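You operate a simulated robot arm through the tools that you are given. There is no shell and no other tool. Be economical: measure what you need, move in short steps, check, and stop when the job is done.

Carry out the task below with a simulated robot arm. There is one attempt and no reset: what you move stays moved.

TASK
Close the gauge cover.
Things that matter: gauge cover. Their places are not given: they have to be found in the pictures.

It is judged by the outcome, as a careful person would: the job done as asked, and still so three seconds after it is handed in. It fails if anything else is knocked over, pushed out of place, dropped, spilled or broken.

THE ROBOT
A 7-joint arm with a two-finger parallel gripper, fixed in place. Base frame: the origin is at the foot of the arm, x ahead of it, y to its left, z up; the work surface is at about z = 0.008. Lengths are in m, angles in degrees, forces in N, time in s.
With the tool pointing down near the work surface it reaches from about 0.24 to 0.62 m from the base axis. Its first joint turns from -66.0 to 66.0 degrees. Payload 2.6 kg.
Tool frame: the origin (TCP) lies between the finger pads and is the grasp point; the fingertips stand 0.03 m ahead of it; z points along the fingers, y is the line along which they close. The gripper opens to 0.094 m. The fingers are 0.028 m wide and 0.01 m thick; the gripper's body (0.05 by 0.096 m) begins 0.055 m behind the TCP.
Orientation is told as [roll, pitch, yaw] about the base's x, y, z axes, in that order, counted from this pose: with the fingers straight down and closing along the base's y, the tool's x points along the base's -x, its y along +y and its z along -z.

THE INTERFACE
- The arm moves only by the tool move_arm. Its argument "series" is a list that holds one entry, the list of rows, each a list of 7 numbers: the finger opening in m, from 0 to 0.094, then the shift along the tool's x, y, z in m, then the turn, a rotation vector about the tool's x, y, z in degrees. In form: [[[gripper, tx, ty, tz, ax, ay, az], ...]]. A call has 1 to 10 rows; each row is the pose to reach, as a shift and turn from the pose commanded when the call began, along the tool's axes at that moment. A row lasts 0.2 s, in which the tool goes at most 0.05 m and 8.6 degrees; a call with a longer step from one row to the next is refused whole, and so is a gripper value outside its range. A pose out of reach is approached as far as the arm can. The call stops where the force on the tool passes 40 N (or 10 N more than at its start, if that is more) or the arm is blocked; 0.2 s more then pass. The fingers move at their own pace (about 0.072 m/s each) and stop on an object; they squeeze with about 29 N. The grip force told is the motor's: it shows also when the fingers shut on nothing. Time passes only in rows, and 0.2 s behind the last, so rows that repeat a pose let the fingers close. It gives the time, the measured TCP pose, the force on the tool (base axes), the opening and the grip force at its end, in the units of the frame above (readings bear some noise), and new pictures: "views" is both (left out), scene, wrist or none.
- Cameras (640 x 400 px; columns grow to the right, rows downward): "scene" is fixed at [0.0385, 0.4454, 0.5469]; the picture's right is [-0.68, -0.73, 0.00], its down [-0.53, 0.49, -0.69] and it looks along [0.50, -0.47, -0.73] (base axes); focal length 372 px, centre (320, 200). "wrist" rides on the gripper at [-0.037, 0, -0.058] in the tool frame; the picture's right is [0.00, -1.00, 0.00], its down [0.97, 0.00, -0.24] and it looks along [0.24, 0.00, 0.97] (tool axes); focal length 218 px, centre (320, 200).
- measure_at(camera, pixels): for up to 12 pixels [column, row] of the newest picture of that camera ("zoom" is the newest enlarged one), the place [x, y, z] in the base frame of the surface seen there, good to about 0.003 m. No time passes.
- enlarge(camera, box): a new picture of the part [left, top, right, bottom] of that camera's present view, enlarged. No time passes.
- close_job(): hands the job in; it is judged then, once.

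Work in short steps. Measure before you move; look again where a grasp or a placing could have gone wrong, and mend it. You have 60 turns and 100 pictures in all, the two below and enlarged ones among them. Open the gripper and draw the arm clear of the work before you hand the job in, unless the task says otherwise; then end with one line.

The tools are called after "Emit:" as name(argument=value, ...) on one line, values as JSON. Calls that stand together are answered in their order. move_arm: Moves the arm, as the interface text tells. Its arguments: {"type":"object","properties":{"series":{"type":"array","items":{"type":"array","items":{"type":"array","items":{"type":"number"}}}},"views":{"type":"string","enum":["both","scene","wrist","none"]}},"required":["series"]} The other tools are called the same way: measure_at (camera, pixels) gives the place of the surface under pixels of a picture; enlarge (camera, box) takes an enlarged picture of a part of a camera's view; close_job () hands the job in.

At the start:

```text
clock: 0.0
tool_pos: [0.2058, 0.2589, 0.2861]
tcp_rot: [-0.1, -0.1, 0.1]
contact_force: [0.7, 0.5, -0.6]
finger_gap: 0.0939
grip_force: 0.0
```

scene: 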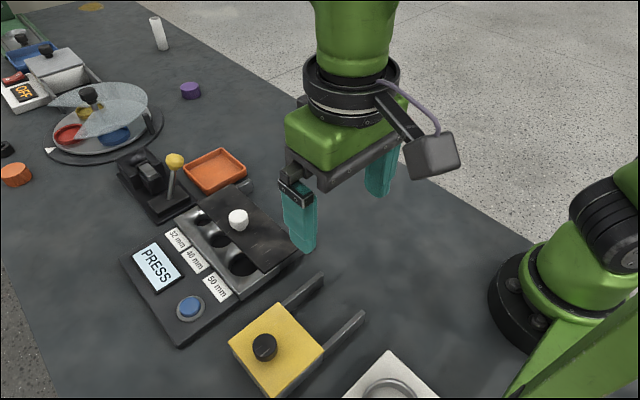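
wrist: 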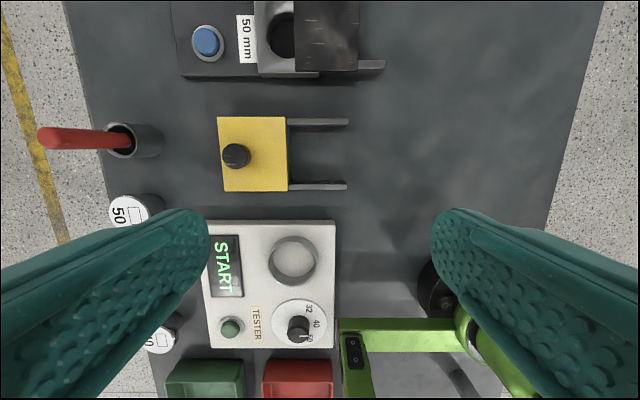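

The dark plate with a white knob near (238,220) partly covers the 32/40/50 mm gauge holes, and a yellow plate on rails sits at (275,348). I'll enlarge both before deciding.

Emit:
enlarge(camera="scene", box=[110, 140, 390, 400])

Emit:
enlarge(camera="scene", box=[0, 0, 240, 180])

Emit:
enlarge(camera="wrist", box=[160, 0, 400, 200])

```text
1.54 times, centred on (250, 270) of scene
```

zoom: 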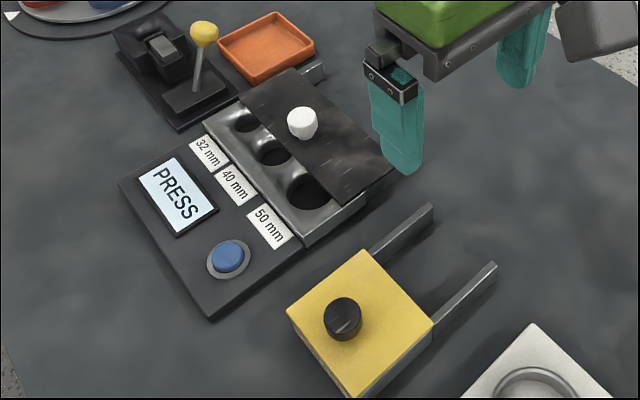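

```text
2.22 times, centred on (120, 90) of scene
```

zoom: 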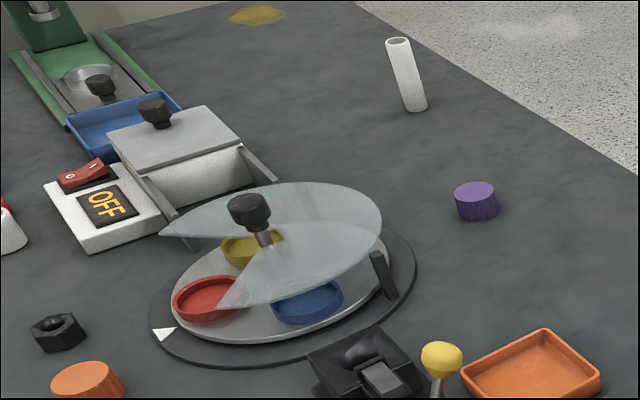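

```text
2.00 times, centred on (280, 100) of wrist
```

zoom: 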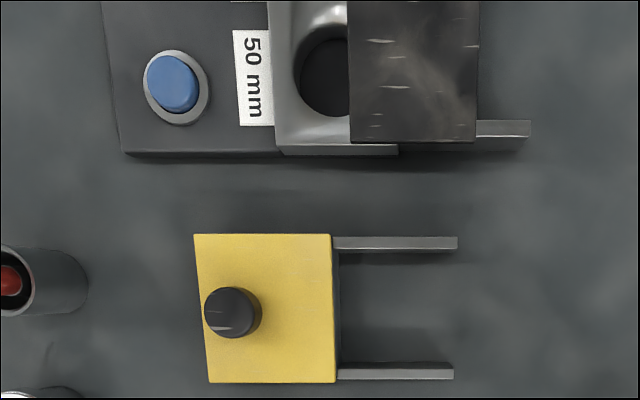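

The gauge cover is the dark plate with the white knob, slid back (towards -y) so the three holes are half exposed. I'll measure the knob, plate and block edges.

Emit:
measure_at(camera="scene", pixels=[[238, 214], [238, 228], [230, 188], [206, 208], [262, 271], [295, 240], [181, 218], [239, 296], [200, 218], [275, 225], [172, 162], [240, 183]])

Emit:
measure_at(camera="wrist", pixels=[[296, 68], [357, 68], [262, 72], [380, 66], [296, 15], [270, 60]])

Emit:
enlarge(camera="scene", box=[160, 160, 320, 310])

```text
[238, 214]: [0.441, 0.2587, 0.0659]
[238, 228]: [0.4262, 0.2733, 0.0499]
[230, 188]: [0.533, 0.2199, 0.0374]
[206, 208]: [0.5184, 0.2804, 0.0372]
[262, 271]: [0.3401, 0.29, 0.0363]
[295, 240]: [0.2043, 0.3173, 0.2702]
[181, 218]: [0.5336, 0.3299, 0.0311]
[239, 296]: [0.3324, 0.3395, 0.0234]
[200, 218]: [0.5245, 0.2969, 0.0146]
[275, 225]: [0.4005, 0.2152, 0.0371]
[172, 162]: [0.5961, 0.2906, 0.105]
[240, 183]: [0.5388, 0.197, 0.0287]
```

```text
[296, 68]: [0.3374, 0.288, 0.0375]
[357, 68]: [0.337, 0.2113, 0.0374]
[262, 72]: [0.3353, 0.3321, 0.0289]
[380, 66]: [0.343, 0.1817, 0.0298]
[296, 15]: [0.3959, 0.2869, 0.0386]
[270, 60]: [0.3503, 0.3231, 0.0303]
```

```text
2.67 times, centred on (240, 235) of scene
```

zoom: 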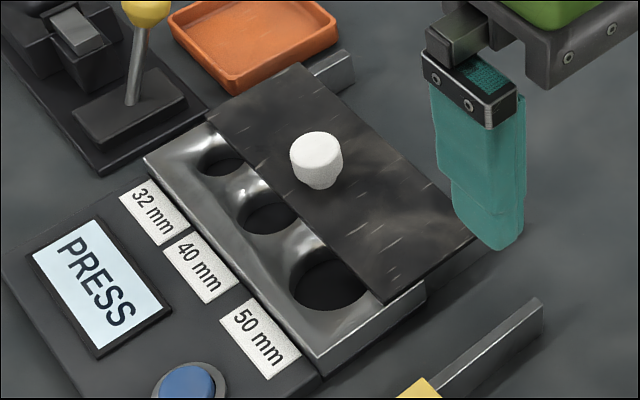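

The plate spans x 0.337–0.535 and y 0.211–0.288, with its top at z 0.037. The block's front edge is at y≈0.33, so it needs to slide about 0.04 m in +y. I'll move above the knob (~0.435, 0.26) and look.

Emit:
move_arm(series=[[[0.094, -0.04, 0, 0.01, 0, 0, 0], [0.094, -0.08, 0, 0.03, 0, 0, 0], [0.094, -0.12, 0, 0.05, 0, 0, 0], [0.094, -0.16, 0, 0.07, 0, 0, 0], [0.094, -0.2, 0, 0.09, 0, 0, 0], [0.094, -0.23, 0, 0.11, 0, 0, 0], [0.094, -0.23, 0, 0.12, 0, 0, 0]]])

```text
clock: 1.6
tool_pos: [0.4371, 0.2584, 0.167]
tcp_rot: [0.0, 0.0, 0.0]
contact_force: [0.2, 0.4, 0.6]
finger_gap: 0.0938
grip_force: 0.0
```

scene: 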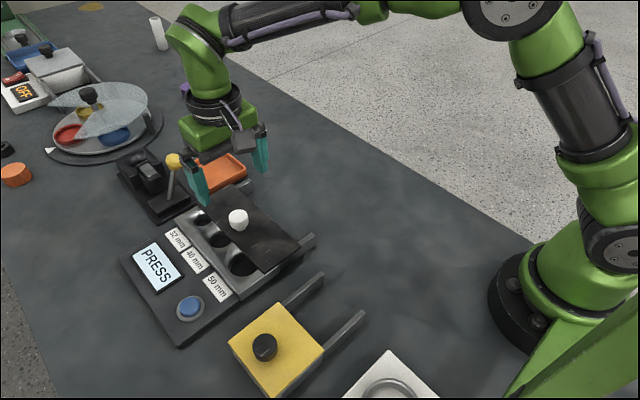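
wrist: 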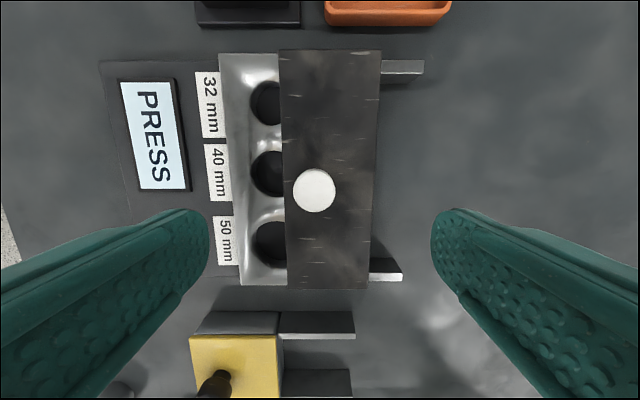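

The knob now shows at (314,190); I'll measure its edges and the plate and block edges.

Emit:
measure_at(camera="wrist", pixels=[[314, 190], [296, 190], [332, 190], [314, 172], [314, 208], [282, 150], [376, 150], [224, 150], [232, 270], [287, 280], [366, 284], [400, 277]])

Emit:
enlarge(camera="wrist", box=[200, 40, 440, 290])

```text
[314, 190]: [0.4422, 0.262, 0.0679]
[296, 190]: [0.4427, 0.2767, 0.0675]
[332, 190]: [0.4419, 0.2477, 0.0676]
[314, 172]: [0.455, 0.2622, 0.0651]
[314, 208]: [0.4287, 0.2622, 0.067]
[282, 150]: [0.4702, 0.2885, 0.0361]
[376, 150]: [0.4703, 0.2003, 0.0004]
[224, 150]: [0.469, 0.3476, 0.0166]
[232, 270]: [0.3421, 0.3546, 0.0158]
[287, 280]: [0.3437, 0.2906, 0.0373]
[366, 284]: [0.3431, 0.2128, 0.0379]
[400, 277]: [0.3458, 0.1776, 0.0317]
```

```text
1.60 times, centred on (320, 165) of wrist
```

zoom: 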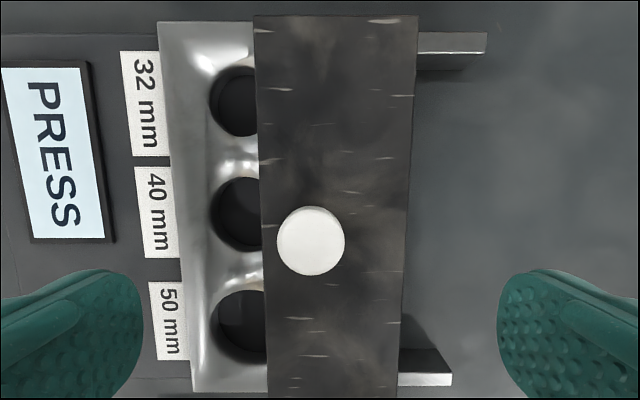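

The knob's centre is (0.442, 0.262), its diameter is 0.03 and its top is at z 0.067. I'll descend to TCP z≈0.075, leaving the tips about 8 mm above the plate, and close on the knob.

Emit:
move_arm(series=[[[0.094, -0.005, 0.0035, 0.03, 0, 0, 0], [0.094, -0.005, 0.0035, 0.06, 0, 0, 0], [0.08, -0.005, 0.0035, 0.08, 0, 0, 0], [0.07, -0.005, 0.0035, 0.092, 0, 0, 0], [0.05, -0.005, 0.0035, 0.092, 0, 0, 0], [0.035, -0.005, 0.0035, 0.092, 0, 0, 0], [0.02, -0.005, 0.0035, 0.092, 0, 0, 0], [0.02, -0.005, 0.0035, 0.092, 0, 0, 0]]])

```text
clock: 3.4
tool_pos: [0.4417, 0.2614, 0.0734]
tcp_rot: [0.0, 0.0, 0.0]
contact_force: [-0.3, -0.5, -2.7]
finger_gap: 0.0312
grip_force: 45.0
```

scene: 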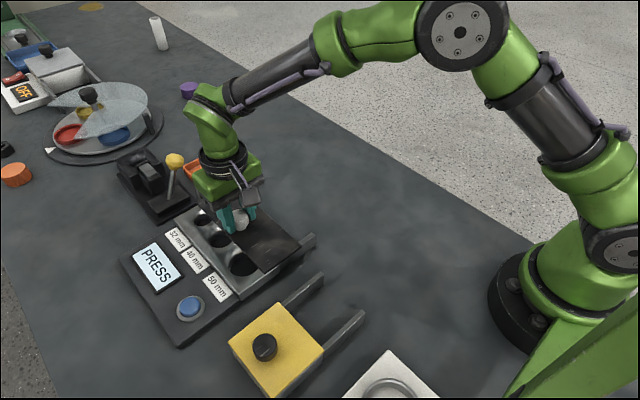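
wrist: 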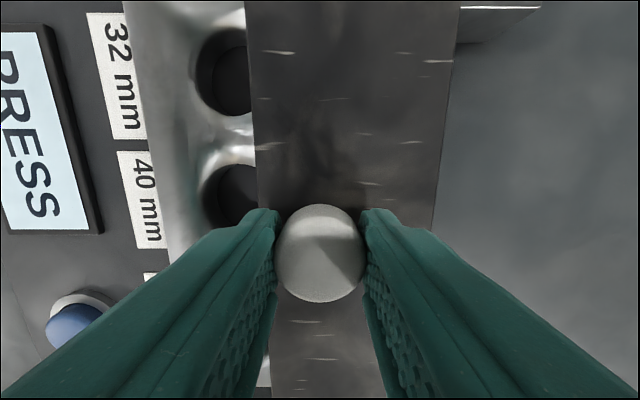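

The knob is gripped with a 0.031 gap. I'll slide in +y gently by 0.03 and watch the force.

Emit:
move_arm(series=[[[0.02, 0, 0.006, 0, 0, 0, 0], [0.02, 0, 0.012, 0, 0, 0, 0], [0.02, 0, 0.018, 0, 0, 0, 0], [0.02, 0, 0.024, 0, 0, 0, 0], [0.02, 0, 0.03, 0, 0, 0, 0], [0.02, 0, 0.03, 0, 0, 0, 0]]])

```text
clock: 4.8
tool_pos: [0.4412, 0.2918, 0.072]
tcp_rot: [-0.2, 0.2, -0.1]
contact_force: [10.1, -0.7, -24.1]
finger_gap: 0.031
grip_force: 44.9
```

scene: 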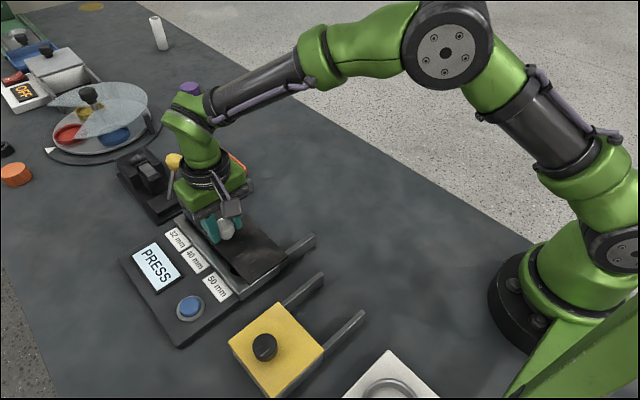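
wrist: 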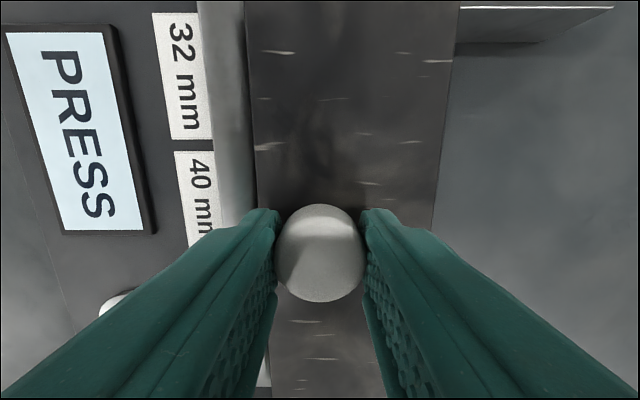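

The cover slid 0.03 and the holes are nearly covered. The downward force has risen to 24 N, so the slide probably slopes slightly. I'll yield a little in z, then look closer.

Emit:
move_arm(series=[[[0.02, 0, 0, 0.002, 0, 0, 0], [0.02, 0, 0, 0.002, 0, 0, 0]]], views="scene")

Emit:
enlarge(camera="scene", box=[140, 180, 330, 310])

Emit:
measure_at(camera="wrist", pixels=[[245, 60], [256, 170], [222, 160], [205, 60], [452, 60], [225, 60]])

```text
clock: 5.4
tool_pos: [0.4402, 0.2922, 0.0718]
tcp_rot: [0.0, 0.0, 0.0]
contact_force: [4.6, -0.1, -10.5]
finger_gap: 0.0312
grip_force: 45.1
```

scene: 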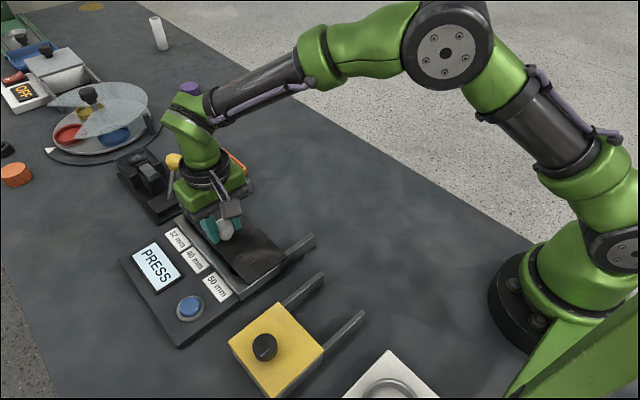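

```text
3.08 times, centred on (235, 245) of scene
```

zoom: 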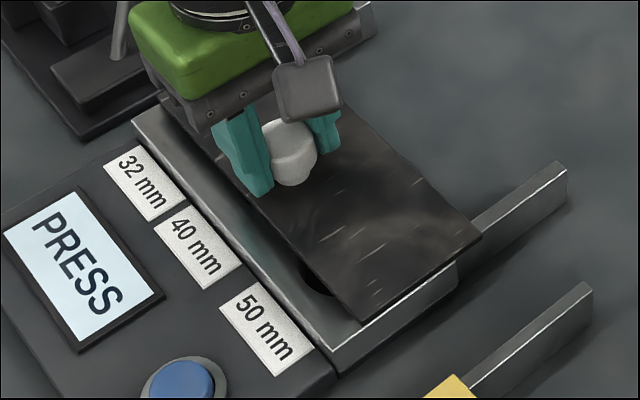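

```text
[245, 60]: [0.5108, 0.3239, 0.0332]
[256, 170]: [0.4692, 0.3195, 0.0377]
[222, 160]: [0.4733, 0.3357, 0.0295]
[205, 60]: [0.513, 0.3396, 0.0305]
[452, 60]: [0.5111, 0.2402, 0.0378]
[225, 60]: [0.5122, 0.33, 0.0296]
```

The force has relaxed. The plate's front edge is at y≈0.32 and the block edge is at ≈0.341, with the 50 mm hole still slightly open. I'll continue in small steps until flush or until it hits a stop.

Emit:
move_arm(series=[[[0.02, 0, 0.004, 0.0008, 0, 0, 0], [0.02, 0, 0.008, 0.0012, 0, 0, 0], [0.02, 0, 0.012, 0.0015, 0, 0, 0], [0.02, 0, 0.016, 0.0015, 0, 0, 0], [0.02, 0, 0.016, 0.0015, 0, 0, 0]]])

Emit:
enlarge(camera="scene", box=[140, 180, 330, 310])

```text
clock: 6.6
tool_pos: [0.4411, 0.3103, 0.0721]
tcp_rot: [0.2, -0.1, 0.0]
contact_force: [-5.6, 1.8, 20.7]
finger_gap: 0.0313
grip_force: 45.0
```

scene: 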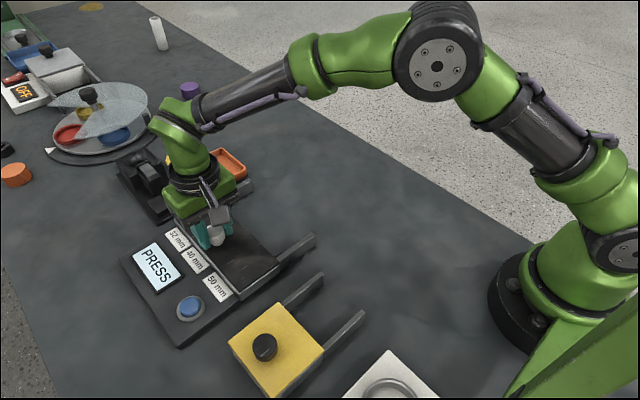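
wrist: 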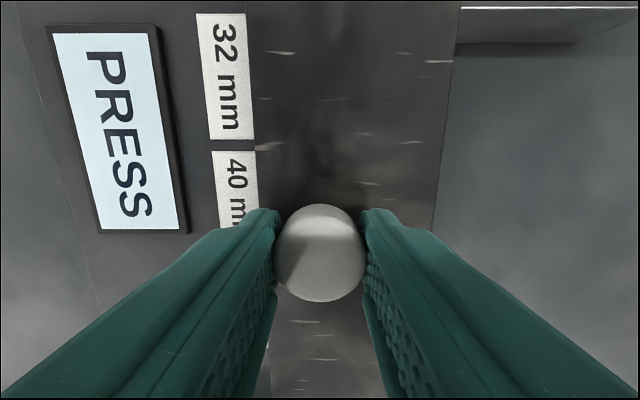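

```text
3.08 times, centred on (235, 245) of scene
```

zoom: 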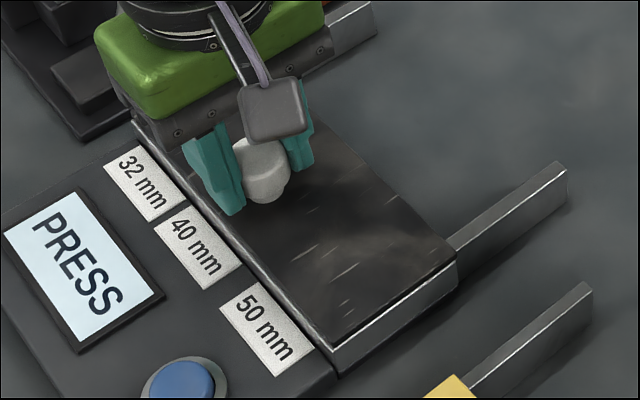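

The holes are covered, but a thin strip of block still shows in front and there is no y resistance yet. I'll undo the z offset and keep sliding to the stop.

Emit:
move_arm(series=[[[0.02, 0, 0.0, -0.0015, 0, 0, 0], [0.02, 0, 0.002, -0.0015, 0, 0, 0], [0.02, 0, 0.004, -0.0015, 0, 0, 0], [0.02, 0, 0.006, -0.0015, 0, 0, 0], [0.02, 0, 0.006, -0.0015, 0, 0, 0]]])

Emit:
enlarge(camera="scene", box=[140, 180, 330, 310])

```text
clock: 7.7
tool_pos: [0.4408, 0.312, 0.0729]
tcp_rot: [-0.1, 0.3, -0.3]
contact_force: [-4.2, -4.4, 3.6]
finger_gap: 0.0313
grip_force: 45.3
stopped in row 5: the force on the tool passed its limit (the readings are from after the stop); the commanded pose is now the measured one
```

scene: 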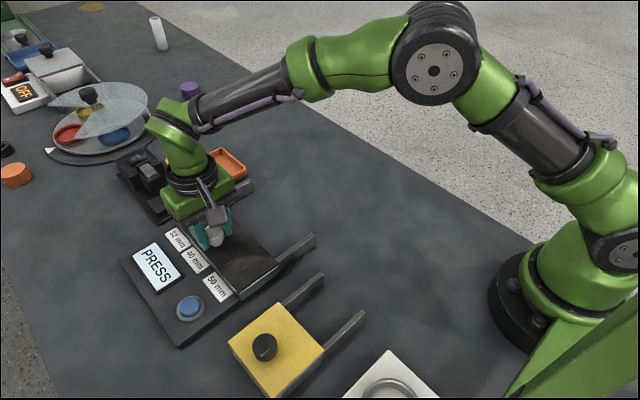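
wrist: 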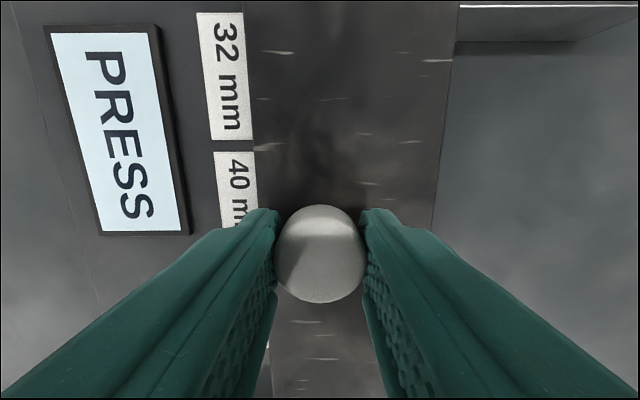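

```text
3.08 times, centred on (235, 245) of scene
```

zoom: 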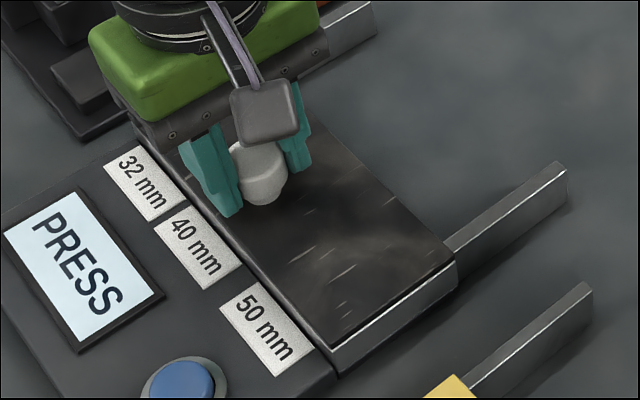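

The cover reached its hard stop at y≈0.312 after 0.05 m of travel, and it now covers the block. I'll release, rise straight up and check.

Emit:
move_arm(series=[[[0.06, 0, 0, 0, 0, 0, 0], [0.06, 0, 0, 0, 0, 0, 0], [0.06, 0, 0, -0.03, 0, 0, 0], [0.06, 0, 0, -0.07, 0, 0, 0], [0.06, 0, 0, -0.11, 0, 0, 0], [0.06, 0.04, 0, -0.13, 0, 0, 0], [0.06, 0.08, 0, -0.15, 0, 0, 0], [0.06, 0.12, -0.02, -0.16, 0, 0, 0]]])

Emit:
enlarge(camera="scene", box=[110, 140, 330, 310])

```text
clock: 9.5
tool_pos: [0.3197, 0.293, 0.2307]
tcp_rot: [-0.2, 0.2, -0.4]
contact_force: [-0.6, 0.0, -1.3]
finger_gap: 0.0602
grip_force: 0.2
```

scene: 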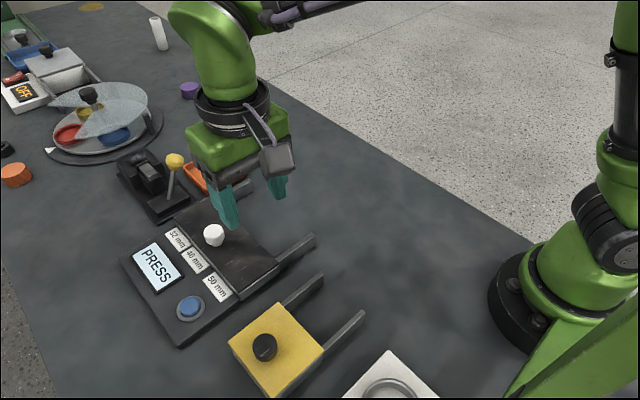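
wrist: 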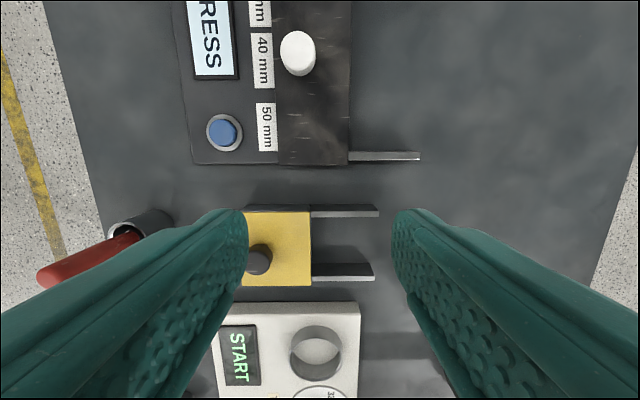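

```text
2.35 times, centred on (220, 225) of scene
```

zoom: 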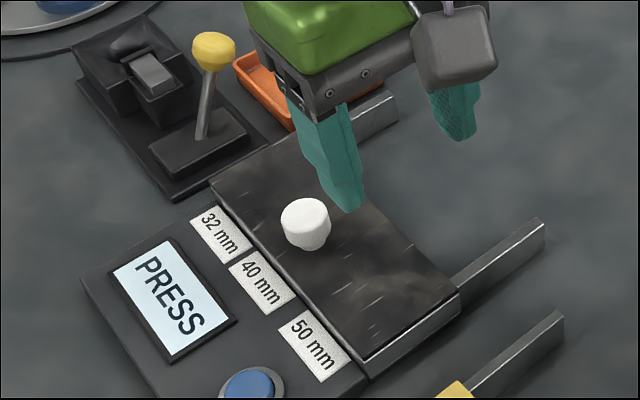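

The cover sits fully over the block with all three holes hidden, the arm is clear, and nothing else has moved. I'm handing the job in.

Emit:
close_job()

```text
The job is handed in.
```

The gauge cover is closed: I slid it about 0.05 m to its end stop, so all three gauge holes are covered, and nothing else was disturbed.
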